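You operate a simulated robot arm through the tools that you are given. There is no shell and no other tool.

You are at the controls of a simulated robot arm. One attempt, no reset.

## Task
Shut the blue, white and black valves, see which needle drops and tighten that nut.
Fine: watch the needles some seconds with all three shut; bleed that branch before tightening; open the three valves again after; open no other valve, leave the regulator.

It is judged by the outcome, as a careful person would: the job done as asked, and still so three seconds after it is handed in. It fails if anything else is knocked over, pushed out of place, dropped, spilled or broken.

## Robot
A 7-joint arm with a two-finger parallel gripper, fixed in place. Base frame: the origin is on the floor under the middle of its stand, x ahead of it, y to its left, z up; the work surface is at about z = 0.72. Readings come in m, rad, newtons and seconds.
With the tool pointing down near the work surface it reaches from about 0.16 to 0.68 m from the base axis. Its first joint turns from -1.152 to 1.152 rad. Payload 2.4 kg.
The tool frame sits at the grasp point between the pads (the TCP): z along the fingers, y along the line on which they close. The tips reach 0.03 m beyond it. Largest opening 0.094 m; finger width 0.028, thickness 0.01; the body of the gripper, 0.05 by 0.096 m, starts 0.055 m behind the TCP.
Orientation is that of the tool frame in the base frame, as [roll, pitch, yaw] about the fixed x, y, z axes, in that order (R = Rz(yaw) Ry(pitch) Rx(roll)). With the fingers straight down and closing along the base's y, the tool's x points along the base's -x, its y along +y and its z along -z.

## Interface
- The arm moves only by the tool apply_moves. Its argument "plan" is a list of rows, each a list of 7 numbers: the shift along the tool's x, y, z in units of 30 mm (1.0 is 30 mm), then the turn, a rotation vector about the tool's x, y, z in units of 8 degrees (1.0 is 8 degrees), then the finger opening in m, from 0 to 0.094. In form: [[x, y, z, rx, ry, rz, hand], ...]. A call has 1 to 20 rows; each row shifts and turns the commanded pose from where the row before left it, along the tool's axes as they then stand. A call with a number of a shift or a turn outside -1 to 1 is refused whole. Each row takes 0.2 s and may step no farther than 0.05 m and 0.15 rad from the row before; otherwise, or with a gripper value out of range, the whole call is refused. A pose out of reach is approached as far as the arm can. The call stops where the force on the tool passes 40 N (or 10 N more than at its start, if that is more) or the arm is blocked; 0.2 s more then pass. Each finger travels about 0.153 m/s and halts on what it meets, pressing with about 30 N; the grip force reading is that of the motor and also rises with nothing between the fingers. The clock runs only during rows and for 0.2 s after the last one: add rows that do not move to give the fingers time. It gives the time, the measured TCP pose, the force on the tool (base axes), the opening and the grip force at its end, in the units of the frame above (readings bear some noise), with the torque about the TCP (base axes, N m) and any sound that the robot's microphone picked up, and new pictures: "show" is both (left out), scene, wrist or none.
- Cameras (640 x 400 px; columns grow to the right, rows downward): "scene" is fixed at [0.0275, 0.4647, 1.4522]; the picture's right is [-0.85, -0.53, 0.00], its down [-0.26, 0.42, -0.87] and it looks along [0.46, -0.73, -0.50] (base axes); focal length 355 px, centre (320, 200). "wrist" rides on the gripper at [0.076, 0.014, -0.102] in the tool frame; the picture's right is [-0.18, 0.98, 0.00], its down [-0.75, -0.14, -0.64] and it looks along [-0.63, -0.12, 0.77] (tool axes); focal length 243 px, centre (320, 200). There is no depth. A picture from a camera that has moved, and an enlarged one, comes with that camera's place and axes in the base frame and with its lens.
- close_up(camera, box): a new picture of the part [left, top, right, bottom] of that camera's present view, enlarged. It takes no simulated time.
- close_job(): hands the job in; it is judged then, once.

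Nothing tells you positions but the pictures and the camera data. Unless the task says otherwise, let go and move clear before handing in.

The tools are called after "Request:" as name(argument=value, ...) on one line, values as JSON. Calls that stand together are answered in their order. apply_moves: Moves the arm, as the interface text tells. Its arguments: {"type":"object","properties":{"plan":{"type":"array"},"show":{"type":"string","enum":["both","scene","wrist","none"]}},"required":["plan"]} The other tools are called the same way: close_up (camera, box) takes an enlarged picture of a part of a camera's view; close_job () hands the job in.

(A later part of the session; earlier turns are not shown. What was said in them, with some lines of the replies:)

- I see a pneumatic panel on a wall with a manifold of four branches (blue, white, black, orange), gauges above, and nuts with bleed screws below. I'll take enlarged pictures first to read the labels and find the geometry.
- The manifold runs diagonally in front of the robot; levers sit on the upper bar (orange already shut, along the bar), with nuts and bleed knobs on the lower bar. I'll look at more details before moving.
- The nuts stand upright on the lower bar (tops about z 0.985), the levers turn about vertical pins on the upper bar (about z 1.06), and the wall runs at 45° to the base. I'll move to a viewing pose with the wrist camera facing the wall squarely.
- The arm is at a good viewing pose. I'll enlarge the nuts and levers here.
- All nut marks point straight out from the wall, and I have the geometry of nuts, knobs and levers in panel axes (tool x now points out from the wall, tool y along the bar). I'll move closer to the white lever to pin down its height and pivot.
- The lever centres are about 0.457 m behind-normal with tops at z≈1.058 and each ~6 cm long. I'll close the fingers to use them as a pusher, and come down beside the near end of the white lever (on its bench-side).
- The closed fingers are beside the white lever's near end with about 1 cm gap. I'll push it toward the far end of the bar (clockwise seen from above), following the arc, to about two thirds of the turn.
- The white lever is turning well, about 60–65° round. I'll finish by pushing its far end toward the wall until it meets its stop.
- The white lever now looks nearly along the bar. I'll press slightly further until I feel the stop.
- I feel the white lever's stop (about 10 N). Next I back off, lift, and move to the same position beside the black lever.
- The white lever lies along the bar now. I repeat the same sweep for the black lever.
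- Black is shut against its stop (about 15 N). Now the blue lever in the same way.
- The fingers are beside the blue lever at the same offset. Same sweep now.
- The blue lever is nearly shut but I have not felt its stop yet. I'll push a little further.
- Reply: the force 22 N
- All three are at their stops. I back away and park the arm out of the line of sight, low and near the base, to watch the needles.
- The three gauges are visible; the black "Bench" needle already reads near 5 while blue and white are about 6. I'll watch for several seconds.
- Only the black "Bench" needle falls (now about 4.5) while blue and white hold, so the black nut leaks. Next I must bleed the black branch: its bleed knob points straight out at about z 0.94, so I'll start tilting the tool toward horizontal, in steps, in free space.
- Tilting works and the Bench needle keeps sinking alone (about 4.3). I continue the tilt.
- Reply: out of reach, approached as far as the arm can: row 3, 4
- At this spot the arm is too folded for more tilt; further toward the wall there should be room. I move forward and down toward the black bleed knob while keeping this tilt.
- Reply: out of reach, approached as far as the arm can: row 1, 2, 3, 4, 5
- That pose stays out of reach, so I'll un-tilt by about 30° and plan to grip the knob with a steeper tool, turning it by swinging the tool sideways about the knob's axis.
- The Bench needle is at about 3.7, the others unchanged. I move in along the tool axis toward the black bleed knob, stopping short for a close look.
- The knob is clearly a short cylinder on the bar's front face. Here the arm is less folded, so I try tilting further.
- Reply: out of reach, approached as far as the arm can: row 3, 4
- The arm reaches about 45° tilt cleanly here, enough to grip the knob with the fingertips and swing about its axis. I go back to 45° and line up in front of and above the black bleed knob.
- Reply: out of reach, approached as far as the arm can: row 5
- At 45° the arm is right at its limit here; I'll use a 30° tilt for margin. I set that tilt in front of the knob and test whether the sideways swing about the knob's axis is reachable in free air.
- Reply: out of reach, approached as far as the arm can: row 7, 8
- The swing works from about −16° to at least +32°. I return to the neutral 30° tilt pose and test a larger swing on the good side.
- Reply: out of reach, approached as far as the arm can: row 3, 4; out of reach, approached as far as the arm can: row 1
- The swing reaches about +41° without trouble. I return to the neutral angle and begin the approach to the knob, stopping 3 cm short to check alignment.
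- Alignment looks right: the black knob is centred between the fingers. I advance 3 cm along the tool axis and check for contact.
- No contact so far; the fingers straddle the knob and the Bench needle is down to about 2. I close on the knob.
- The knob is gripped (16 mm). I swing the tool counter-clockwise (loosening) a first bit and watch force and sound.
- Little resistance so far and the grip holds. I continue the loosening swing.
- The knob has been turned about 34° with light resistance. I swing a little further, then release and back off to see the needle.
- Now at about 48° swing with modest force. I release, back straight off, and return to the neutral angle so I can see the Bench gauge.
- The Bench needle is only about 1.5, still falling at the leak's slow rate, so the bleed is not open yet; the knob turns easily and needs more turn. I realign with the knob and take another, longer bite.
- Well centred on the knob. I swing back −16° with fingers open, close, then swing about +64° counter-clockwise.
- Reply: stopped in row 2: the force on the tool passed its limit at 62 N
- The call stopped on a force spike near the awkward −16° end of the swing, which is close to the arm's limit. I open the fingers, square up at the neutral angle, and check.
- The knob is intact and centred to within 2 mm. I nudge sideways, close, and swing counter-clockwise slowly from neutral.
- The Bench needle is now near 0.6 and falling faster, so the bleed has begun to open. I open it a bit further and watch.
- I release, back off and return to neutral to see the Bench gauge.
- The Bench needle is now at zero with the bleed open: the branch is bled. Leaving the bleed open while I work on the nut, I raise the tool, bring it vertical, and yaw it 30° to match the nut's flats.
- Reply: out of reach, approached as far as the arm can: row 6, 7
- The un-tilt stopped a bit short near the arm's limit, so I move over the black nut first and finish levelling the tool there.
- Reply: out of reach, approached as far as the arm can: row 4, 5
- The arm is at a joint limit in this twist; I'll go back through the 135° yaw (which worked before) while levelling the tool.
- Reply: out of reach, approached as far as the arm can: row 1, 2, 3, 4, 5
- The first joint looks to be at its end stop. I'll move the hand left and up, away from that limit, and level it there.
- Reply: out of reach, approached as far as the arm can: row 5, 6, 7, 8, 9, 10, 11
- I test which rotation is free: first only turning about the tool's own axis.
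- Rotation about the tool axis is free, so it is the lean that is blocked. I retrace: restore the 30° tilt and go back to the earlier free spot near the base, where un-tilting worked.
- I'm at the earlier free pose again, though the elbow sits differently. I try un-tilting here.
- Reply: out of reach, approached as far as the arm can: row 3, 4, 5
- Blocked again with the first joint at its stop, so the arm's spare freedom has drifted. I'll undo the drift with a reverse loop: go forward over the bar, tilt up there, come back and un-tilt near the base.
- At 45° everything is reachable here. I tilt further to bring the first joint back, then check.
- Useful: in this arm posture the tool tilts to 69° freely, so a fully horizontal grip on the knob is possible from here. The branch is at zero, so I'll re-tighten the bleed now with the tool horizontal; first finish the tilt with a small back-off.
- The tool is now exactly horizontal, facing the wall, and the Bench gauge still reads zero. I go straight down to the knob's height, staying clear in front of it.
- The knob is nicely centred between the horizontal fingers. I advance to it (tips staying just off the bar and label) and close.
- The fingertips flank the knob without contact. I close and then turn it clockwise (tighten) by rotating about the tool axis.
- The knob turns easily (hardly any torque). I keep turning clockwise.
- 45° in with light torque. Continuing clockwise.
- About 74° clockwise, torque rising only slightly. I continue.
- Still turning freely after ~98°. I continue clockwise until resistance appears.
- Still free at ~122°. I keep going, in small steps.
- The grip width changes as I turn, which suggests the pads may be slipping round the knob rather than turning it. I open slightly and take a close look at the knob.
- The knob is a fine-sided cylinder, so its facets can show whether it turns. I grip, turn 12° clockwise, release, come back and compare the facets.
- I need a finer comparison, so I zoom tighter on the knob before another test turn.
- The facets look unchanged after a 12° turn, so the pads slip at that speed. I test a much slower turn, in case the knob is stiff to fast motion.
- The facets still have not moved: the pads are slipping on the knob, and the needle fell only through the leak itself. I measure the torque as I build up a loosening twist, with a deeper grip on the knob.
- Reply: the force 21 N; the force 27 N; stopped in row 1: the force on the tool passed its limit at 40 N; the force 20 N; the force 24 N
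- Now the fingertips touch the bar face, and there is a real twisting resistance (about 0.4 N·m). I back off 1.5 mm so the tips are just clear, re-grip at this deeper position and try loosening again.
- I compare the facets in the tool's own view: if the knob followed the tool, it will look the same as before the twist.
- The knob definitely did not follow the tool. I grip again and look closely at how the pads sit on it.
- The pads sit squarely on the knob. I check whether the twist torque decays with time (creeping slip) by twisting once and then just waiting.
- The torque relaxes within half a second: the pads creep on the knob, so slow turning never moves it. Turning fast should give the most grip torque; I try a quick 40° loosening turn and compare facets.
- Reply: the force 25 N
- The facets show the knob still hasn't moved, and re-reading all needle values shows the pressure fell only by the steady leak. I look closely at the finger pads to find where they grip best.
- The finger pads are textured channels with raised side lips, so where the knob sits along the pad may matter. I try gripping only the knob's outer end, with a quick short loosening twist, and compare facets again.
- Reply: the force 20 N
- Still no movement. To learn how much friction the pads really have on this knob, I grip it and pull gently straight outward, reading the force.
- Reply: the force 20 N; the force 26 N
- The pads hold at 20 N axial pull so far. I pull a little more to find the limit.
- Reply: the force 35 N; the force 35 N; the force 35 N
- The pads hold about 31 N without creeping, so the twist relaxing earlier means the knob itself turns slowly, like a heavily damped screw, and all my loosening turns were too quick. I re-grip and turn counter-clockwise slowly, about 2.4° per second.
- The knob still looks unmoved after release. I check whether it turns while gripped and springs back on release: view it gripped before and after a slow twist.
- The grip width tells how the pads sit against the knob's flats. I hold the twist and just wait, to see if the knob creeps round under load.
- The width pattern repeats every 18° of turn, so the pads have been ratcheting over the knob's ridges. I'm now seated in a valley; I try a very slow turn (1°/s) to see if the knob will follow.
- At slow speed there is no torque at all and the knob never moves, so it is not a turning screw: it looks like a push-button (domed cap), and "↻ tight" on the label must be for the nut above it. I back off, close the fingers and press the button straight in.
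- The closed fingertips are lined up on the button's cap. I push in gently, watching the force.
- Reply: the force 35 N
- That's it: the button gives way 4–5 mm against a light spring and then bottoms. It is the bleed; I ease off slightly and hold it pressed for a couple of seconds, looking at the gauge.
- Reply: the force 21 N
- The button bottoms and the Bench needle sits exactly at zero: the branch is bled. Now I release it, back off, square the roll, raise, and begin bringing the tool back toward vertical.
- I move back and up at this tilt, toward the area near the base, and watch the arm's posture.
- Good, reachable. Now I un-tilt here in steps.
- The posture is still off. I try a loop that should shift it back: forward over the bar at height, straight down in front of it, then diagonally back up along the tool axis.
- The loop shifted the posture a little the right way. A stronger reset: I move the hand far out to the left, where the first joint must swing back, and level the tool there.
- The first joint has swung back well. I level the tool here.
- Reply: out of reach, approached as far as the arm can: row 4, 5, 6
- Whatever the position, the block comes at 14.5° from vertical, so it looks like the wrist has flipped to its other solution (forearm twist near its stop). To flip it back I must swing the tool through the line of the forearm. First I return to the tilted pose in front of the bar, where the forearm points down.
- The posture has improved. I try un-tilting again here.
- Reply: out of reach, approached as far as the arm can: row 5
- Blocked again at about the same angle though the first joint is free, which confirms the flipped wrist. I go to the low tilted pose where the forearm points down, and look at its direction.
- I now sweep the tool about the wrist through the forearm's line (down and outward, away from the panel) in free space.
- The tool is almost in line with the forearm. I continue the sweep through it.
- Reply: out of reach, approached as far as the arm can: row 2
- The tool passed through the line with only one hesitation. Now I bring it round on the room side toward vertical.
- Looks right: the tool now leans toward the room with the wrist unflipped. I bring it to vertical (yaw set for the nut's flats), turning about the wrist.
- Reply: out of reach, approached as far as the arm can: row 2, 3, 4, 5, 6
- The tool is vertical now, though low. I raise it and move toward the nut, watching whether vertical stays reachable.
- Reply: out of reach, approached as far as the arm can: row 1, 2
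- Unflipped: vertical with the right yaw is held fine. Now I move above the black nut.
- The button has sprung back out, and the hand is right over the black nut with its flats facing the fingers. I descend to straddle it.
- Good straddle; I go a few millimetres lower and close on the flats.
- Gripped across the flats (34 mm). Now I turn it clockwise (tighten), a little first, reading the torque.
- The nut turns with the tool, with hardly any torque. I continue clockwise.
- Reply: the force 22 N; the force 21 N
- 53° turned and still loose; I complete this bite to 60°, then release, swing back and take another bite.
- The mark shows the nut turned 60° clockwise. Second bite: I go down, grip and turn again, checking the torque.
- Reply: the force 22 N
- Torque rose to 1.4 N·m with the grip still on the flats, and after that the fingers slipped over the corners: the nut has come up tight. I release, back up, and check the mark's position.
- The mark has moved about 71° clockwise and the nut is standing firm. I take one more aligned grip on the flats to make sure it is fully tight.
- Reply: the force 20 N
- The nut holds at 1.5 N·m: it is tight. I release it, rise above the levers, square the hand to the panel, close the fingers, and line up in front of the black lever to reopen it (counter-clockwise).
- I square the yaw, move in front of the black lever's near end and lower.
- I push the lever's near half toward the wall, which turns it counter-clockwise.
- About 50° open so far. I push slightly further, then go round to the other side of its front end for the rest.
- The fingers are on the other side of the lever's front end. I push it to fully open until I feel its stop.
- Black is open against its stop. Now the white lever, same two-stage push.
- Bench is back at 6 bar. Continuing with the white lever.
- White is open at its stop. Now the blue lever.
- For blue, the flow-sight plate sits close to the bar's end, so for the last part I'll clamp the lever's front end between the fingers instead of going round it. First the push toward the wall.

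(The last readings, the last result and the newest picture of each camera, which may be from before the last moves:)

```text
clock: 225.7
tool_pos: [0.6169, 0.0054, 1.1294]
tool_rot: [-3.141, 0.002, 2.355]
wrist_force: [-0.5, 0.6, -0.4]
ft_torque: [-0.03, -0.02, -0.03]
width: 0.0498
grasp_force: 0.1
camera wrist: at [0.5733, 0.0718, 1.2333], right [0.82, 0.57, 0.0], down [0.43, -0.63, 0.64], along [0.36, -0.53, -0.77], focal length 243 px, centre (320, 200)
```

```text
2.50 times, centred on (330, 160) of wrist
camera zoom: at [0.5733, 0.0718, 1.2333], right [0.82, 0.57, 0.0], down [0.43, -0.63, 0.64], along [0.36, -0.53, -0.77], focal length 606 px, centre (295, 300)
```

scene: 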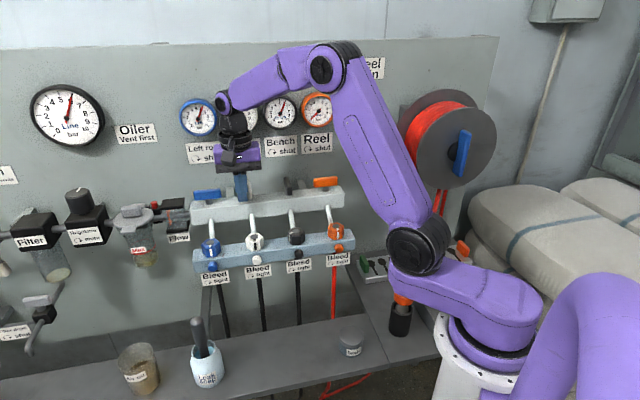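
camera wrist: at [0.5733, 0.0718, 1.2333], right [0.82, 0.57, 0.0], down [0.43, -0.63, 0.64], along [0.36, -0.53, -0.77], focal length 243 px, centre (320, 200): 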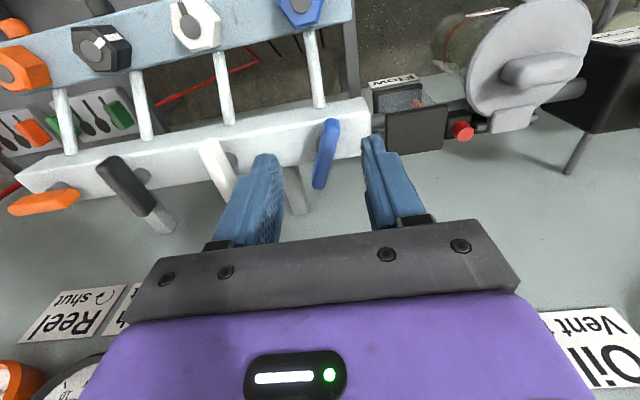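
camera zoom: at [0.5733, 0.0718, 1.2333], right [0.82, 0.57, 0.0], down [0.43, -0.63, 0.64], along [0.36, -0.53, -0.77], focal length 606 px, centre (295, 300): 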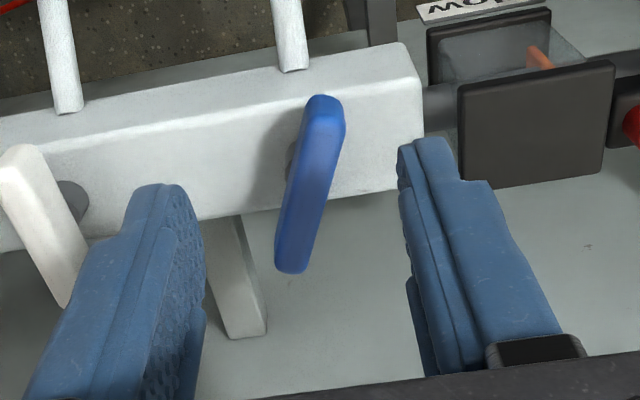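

Blue stands at about 57°. I lower the open fingers around its front end and close, which brings it square; then press to the stop.

Request:
apply_moves(plan=[[0, 0.13, 0, 0, 0, 0, 0.044], [0, 0, 0, 0, 0, 0, 0.044], [0, 0, 0.7, 0, 0, 0, 0.044], [0, 0, 0.7, 0, 0, 0, 0.044], [0, 0, 0.6, 0, 0, 0, 0.044], [0, 0, 0, 0, 0, 0, 0.044]], show="wrist")

Request:
close_up(camera="wrist", box=[220, 80, 440, 240])

Request:
close_up(camera="scene", box=[170, 140, 330, 240])

```text
clock: 227.1
tool_pos: [0.6199, 0.0092, 1.0694]
tool_rot: [-3.141, 0.001, 2.359]
wrist_force: [-0.3, -0.1, 0.0]
ft_torque: [-0.02, 0.01, 0.04]
width: 0.0442
grasp_force: 0.0
camera wrist: at [0.5762, 0.0742, 1.1726], right [0.82, 0.57, 0.0], down [0.43, -0.63, 0.64], along [0.36, -0.53, -0.77], focal length 243 px, centre (320, 200)
```

wrist: 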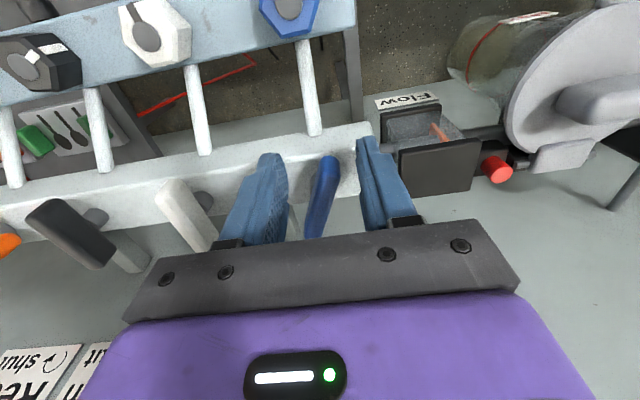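

```text
2.50 times, centred on (330, 160) of wrist
camera zoom: at [0.5762, 0.0742, 1.1726], right [0.82, 0.57, 0.0], down [0.43, -0.63, 0.64], along [0.36, -0.53, -0.77], focal length 606 px, centre (295, 300)
```

zoom: 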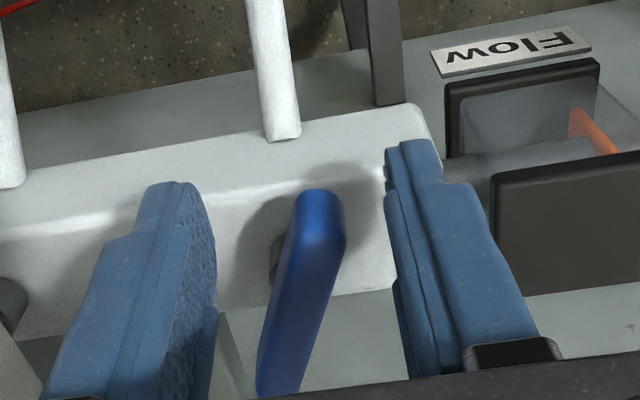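

```text
4.00 times, centred on (250, 190) of scene
camera zoom: at [0.0275, 0.4647, 1.4522], right [-0.85, -0.53, 0.0], down [-0.26, 0.42, -0.87], along [0.46, -0.73, -0.5], focal length 1419 px, centre (600, 240)
```

zoom: 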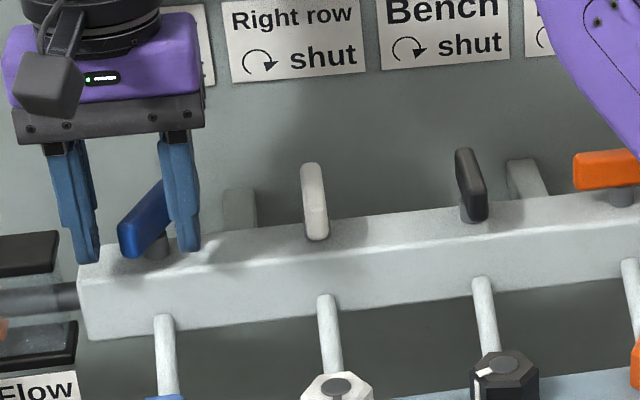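

The fingers straddle the lever cleanly. I close on it, then press gently to the stop.

Request:
apply_moves(plan=[[0, 0, 0, 0, 0, 0, 0.03], [0, 0, 0, 0, 0, 0, 0.02], [0, 0, 0, 0, 0, 0, 0.0], [0, 0, 0, 0, 0, 0, 0.0]], show="none")

Request:
apply_moves(plan=[[0, -0.06, 0, 0, 0, 0, 0.0], [0, -0.06, 0, 0, 0, 0, 0.0], [0, 0, 0, 0, 0, 0, 0.0]], show="wrist")

Request:
close_up(camera="scene", box=[170, 140, 330, 240])

```text
clock: 228.1
tool_pos: [0.6176, 0.0061, 1.0688]
tool_rot: [-3.134, -0.003, 2.351]
wrist_force: [-27.3, -13.7, 5.1]
ft_torque: [0.78, 0.12, -0.78]
width: 0.0126
grasp_force: 45.1
```

```text
clock: 228.9
tool_pos: [0.6183, 0.0053, 1.07]
tool_rot: [-3.14, 0.002, 2.357]
wrist_force: [-11.4, -15.0, -7.8]
ft_torque: [0.38, 0.46, -0.49]
width: 0.0128
grasp_force: 45.3
camera wrist: at [0.5739, 0.0704, 1.1727], right [0.83, 0.56, 0.0], down [0.43, -0.63, 0.64], along [0.36, -0.53, -0.77], focal length 243 px, centre (320, 200)
```

wrist: 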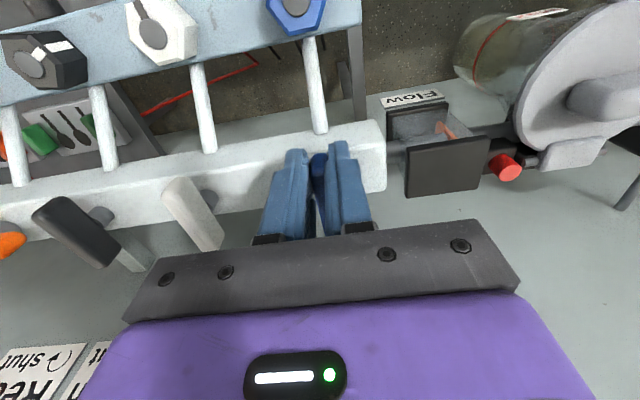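

```text
4.00 times, centred on (250, 190) of scene
camera zoom: at [0.0273, 0.4642, 1.4523], right [-0.85, -0.53, 0.0], down [-0.26, 0.42, -0.87], along [0.46, -0.73, -0.5], focal length 1419 px, centre (600, 240)
```

zoom: 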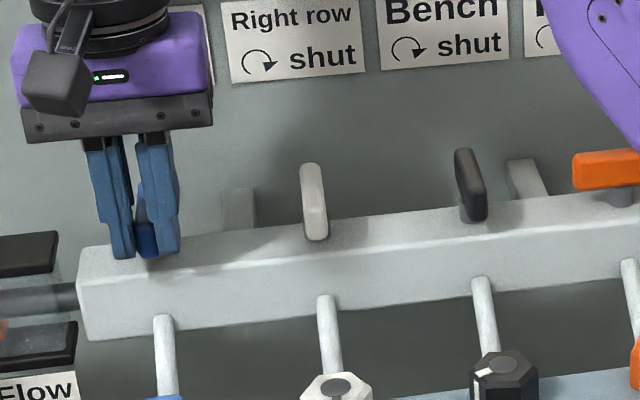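

The blue lever is clamped square to the bar. I open slightly and press once with the far finger to make sure it is on its stop.

Request:
apply_moves(plan=[[0, 0, 0, 0, 0, 0, 0.03], [0, 0, 0, 0, 0, 0, 0.03], [0, -0.15, 0, 0, 0, 0, 0.03], [0, -0.1, 0, 0, 0, 0, 0.03], [0, 0, 0, 0, 0, 0, 0.03]], show="none")

Request:
apply_moves(plan=[[0, -0.07, 0, 0, 0, 0, 0.03], [0, -0.07, 0, 0, 0, 0, 0.03], [0, 0, 0, 0, 0, 0, 0.03]], show="none")

Request:
close_up(camera="scene", box=[170, 140, 330, 240])

```text
clock: 230.1
tool_pos: [0.6132, -0.0007, 1.0719]
tool_rot: [-3.14, 0.001, 2.358]
wrist_force: [-0.3, 0.4, -0.5]
ft_torque: [0.0, 0.0, 0.01]
width: 0.0299
grasp_force: 0.0
```

```text
clock: 230.9
tool_pos: [0.6108, -0.0006, 1.0686]
tool_rot: [3.141, 0.002, 2.359]
wrist_force: [1.8, 2.0, 0.2]
ft_torque: [0.05, -0.01, 0.0]
width: 0.0313
grasp_force: 1.1
```

```text
4.00 times, centred on (250, 190) of scene
camera zoom: at [0.0276, 0.4648, 1.4521], right [-0.85, -0.53, 0.0], down [-0.26, 0.42, -0.87], along [0.46, -0.73, -0.5], focal length 1419 px, centre (600, 240)
```

zoom: 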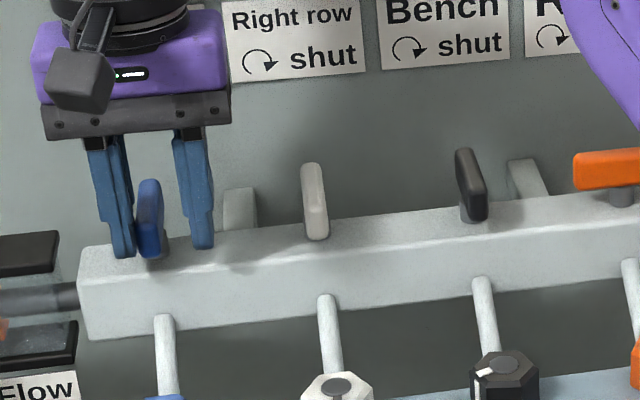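

Blue is on its stop and square like it was at first. I lift straight up and park the arm clear to check all the needles.

Request:
apply_moves(plan=[[0, 0.2, 0, 0, 0, 0, 0.036], [0, 0, -0.9, 0, 0, 0, 0.036], [0, 0, -0.9, 0, 0, 0, 0.036], [0, 0, -0.9, 0, 0, 0, 0.036], [0.9, -0.9, 0, 0, 0, 0, 0.036], [0.9, -0.9, 0, 0, 0, 0, 0.036], [0.9, -0.9, 0, 0, 0, 0, 0.036], [0.9, -0.9, 0, 0, 0, 0, 0.036], [0.9, -0.9, 0, 0, 0, 0, 0.036], [0.9, -0.9, 0, 0, 0, 0, 0.036], [0.9, -0.9, 0, 0, 0, 0, 0.036], [0.5, -0.3, 0, 0, 0, 0, 0.036], [0, 0, 0, 0, 0, 0, 0.036]])

Request:
close_up(camera="scene", box=[170, 80, 350, 180])

Request:
close_up(camera="scene", box=[160, 160, 360, 290])

Request:
close_up(camera="scene", box=[0, 70, 220, 270])

```text
clock: 233.7
tool_pos: [0.329, 0.007, 1.1523]
tool_rot: [-3.141, 0.001, 2.356]
wrist_force: [-0.5, -0.1, -0.4]
ft_torque: [0.02, -0.03, 0.04]
width: 0.036
grasp_force: 0.1
camera wrist: at [0.2855, 0.072, 1.2548], right [0.82, 0.57, 0.0], down [0.43, -0.63, 0.64], along [0.36, -0.53, -0.77], focal length 243 px, centre (320, 200)
```

scene: 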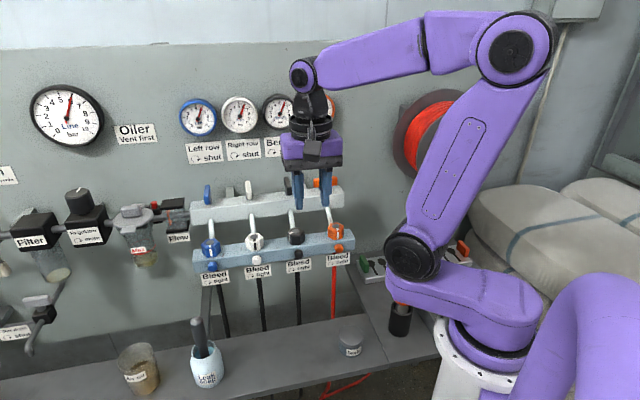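
wrist: 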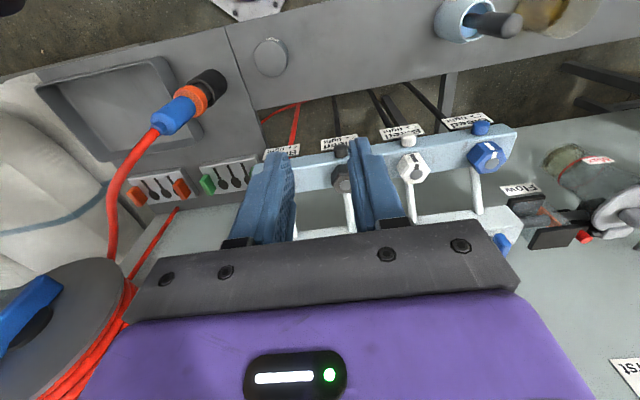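

```text
3.56 times, centred on (260, 130) of scene
camera zoom: at [0.0275, 0.4647, 1.4522], right [-0.85, -0.53, 0.0], down [-0.26, 0.42, -0.87], along [0.46, -0.73, -0.5], focal length 1261 px, centre (533, 449)
```

zoom: 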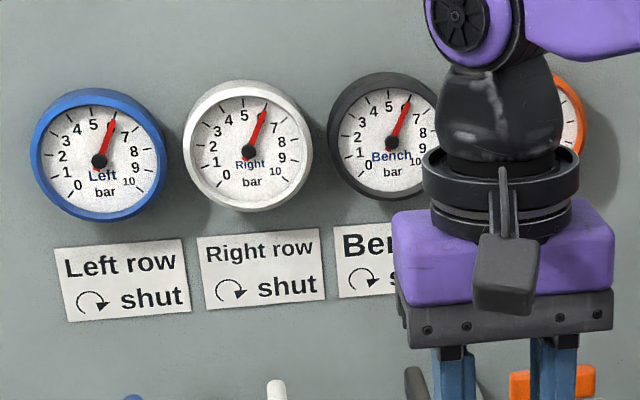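

```text
3.08 times, centred on (260, 225) of scene
camera zoom: at [0.0275, 0.4647, 1.4522], right [-0.85, -0.53, 0.0], down [-0.26, 0.42, -0.87], along [0.46, -0.73, -0.5], focal length 1091 px, centre (505, 123)
```

zoom: 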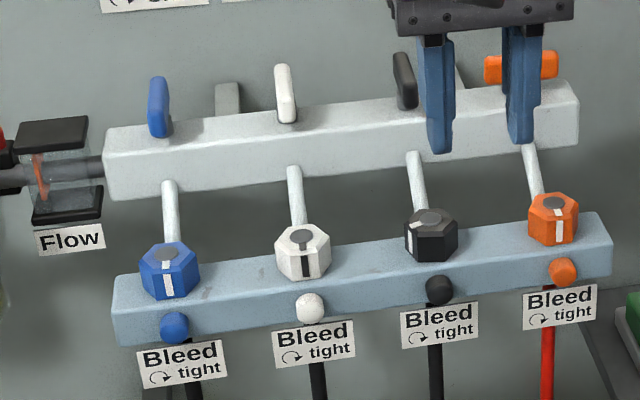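

```text
2.00 times, centred on (110, 170) of scene
camera zoom: at [0.0275, 0.4647, 1.4522], right [-0.85, -0.53, 0.0], down [-0.26, 0.42, -0.87], along [0.46, -0.73, -0.5], focal length 709 px, centre (740, 260)
```

zoom: 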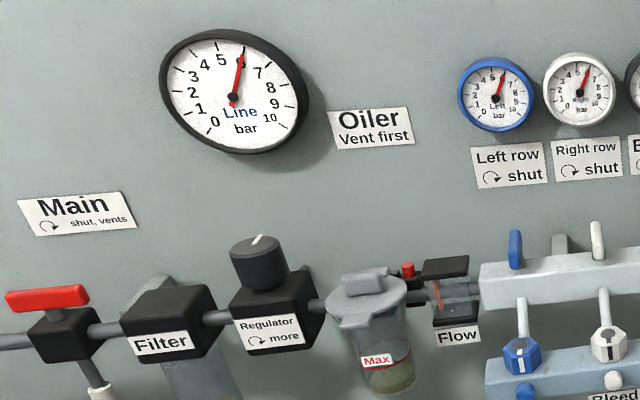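

All three levers are open again and orange is still shut. The left, right and bench needles read 6 bar. The flow vane now hangs straight down, so nothing is leaking, and the black nut's mark has moved to its tight position. The regulator and the things on the bench are untouched and the arm is clear, so I hand in the job.

Request:
close_job()

```text
The job is handed in.
```

The leak was at the black (Bench) nut. It is now tight, and the blue, white and black valves are open again.

- **Finding the leak:** With all three valves shut, only the Bench needle fell, while the blue and white needles held at about 6 bar.
- **Bleeding:** I first took the round bleed knob for a screw and spent a long time twisting it. It is a push-button. By the time I pressed it, the branch had already drained to about zero through the leak. I held it in for about two seconds before tightening, and the needle read zero.
- **Tightening:** The nut turned about 71° clockwise and came up firm, holding against 1.5 N·m. At the end of that turn the fingers slipped over its corners, so I gripped the flats again to check it.
- **Reopening:** All three levers are back on their open stops. The left, right and Bench needles read 6 bar. The flow vane hangs straight down, so there is no sign of a leak.

I did not shut the Bench valve again to watch its needle hold. That the leak is fixed rests on the flow vane and the torque on the nut.

The orange valve stayed shut and I did not touch the regulator. During one of the bleed-knob attempts the force on the tool briefly reached 62 N. Nothing looked moved or damaged afterwards.
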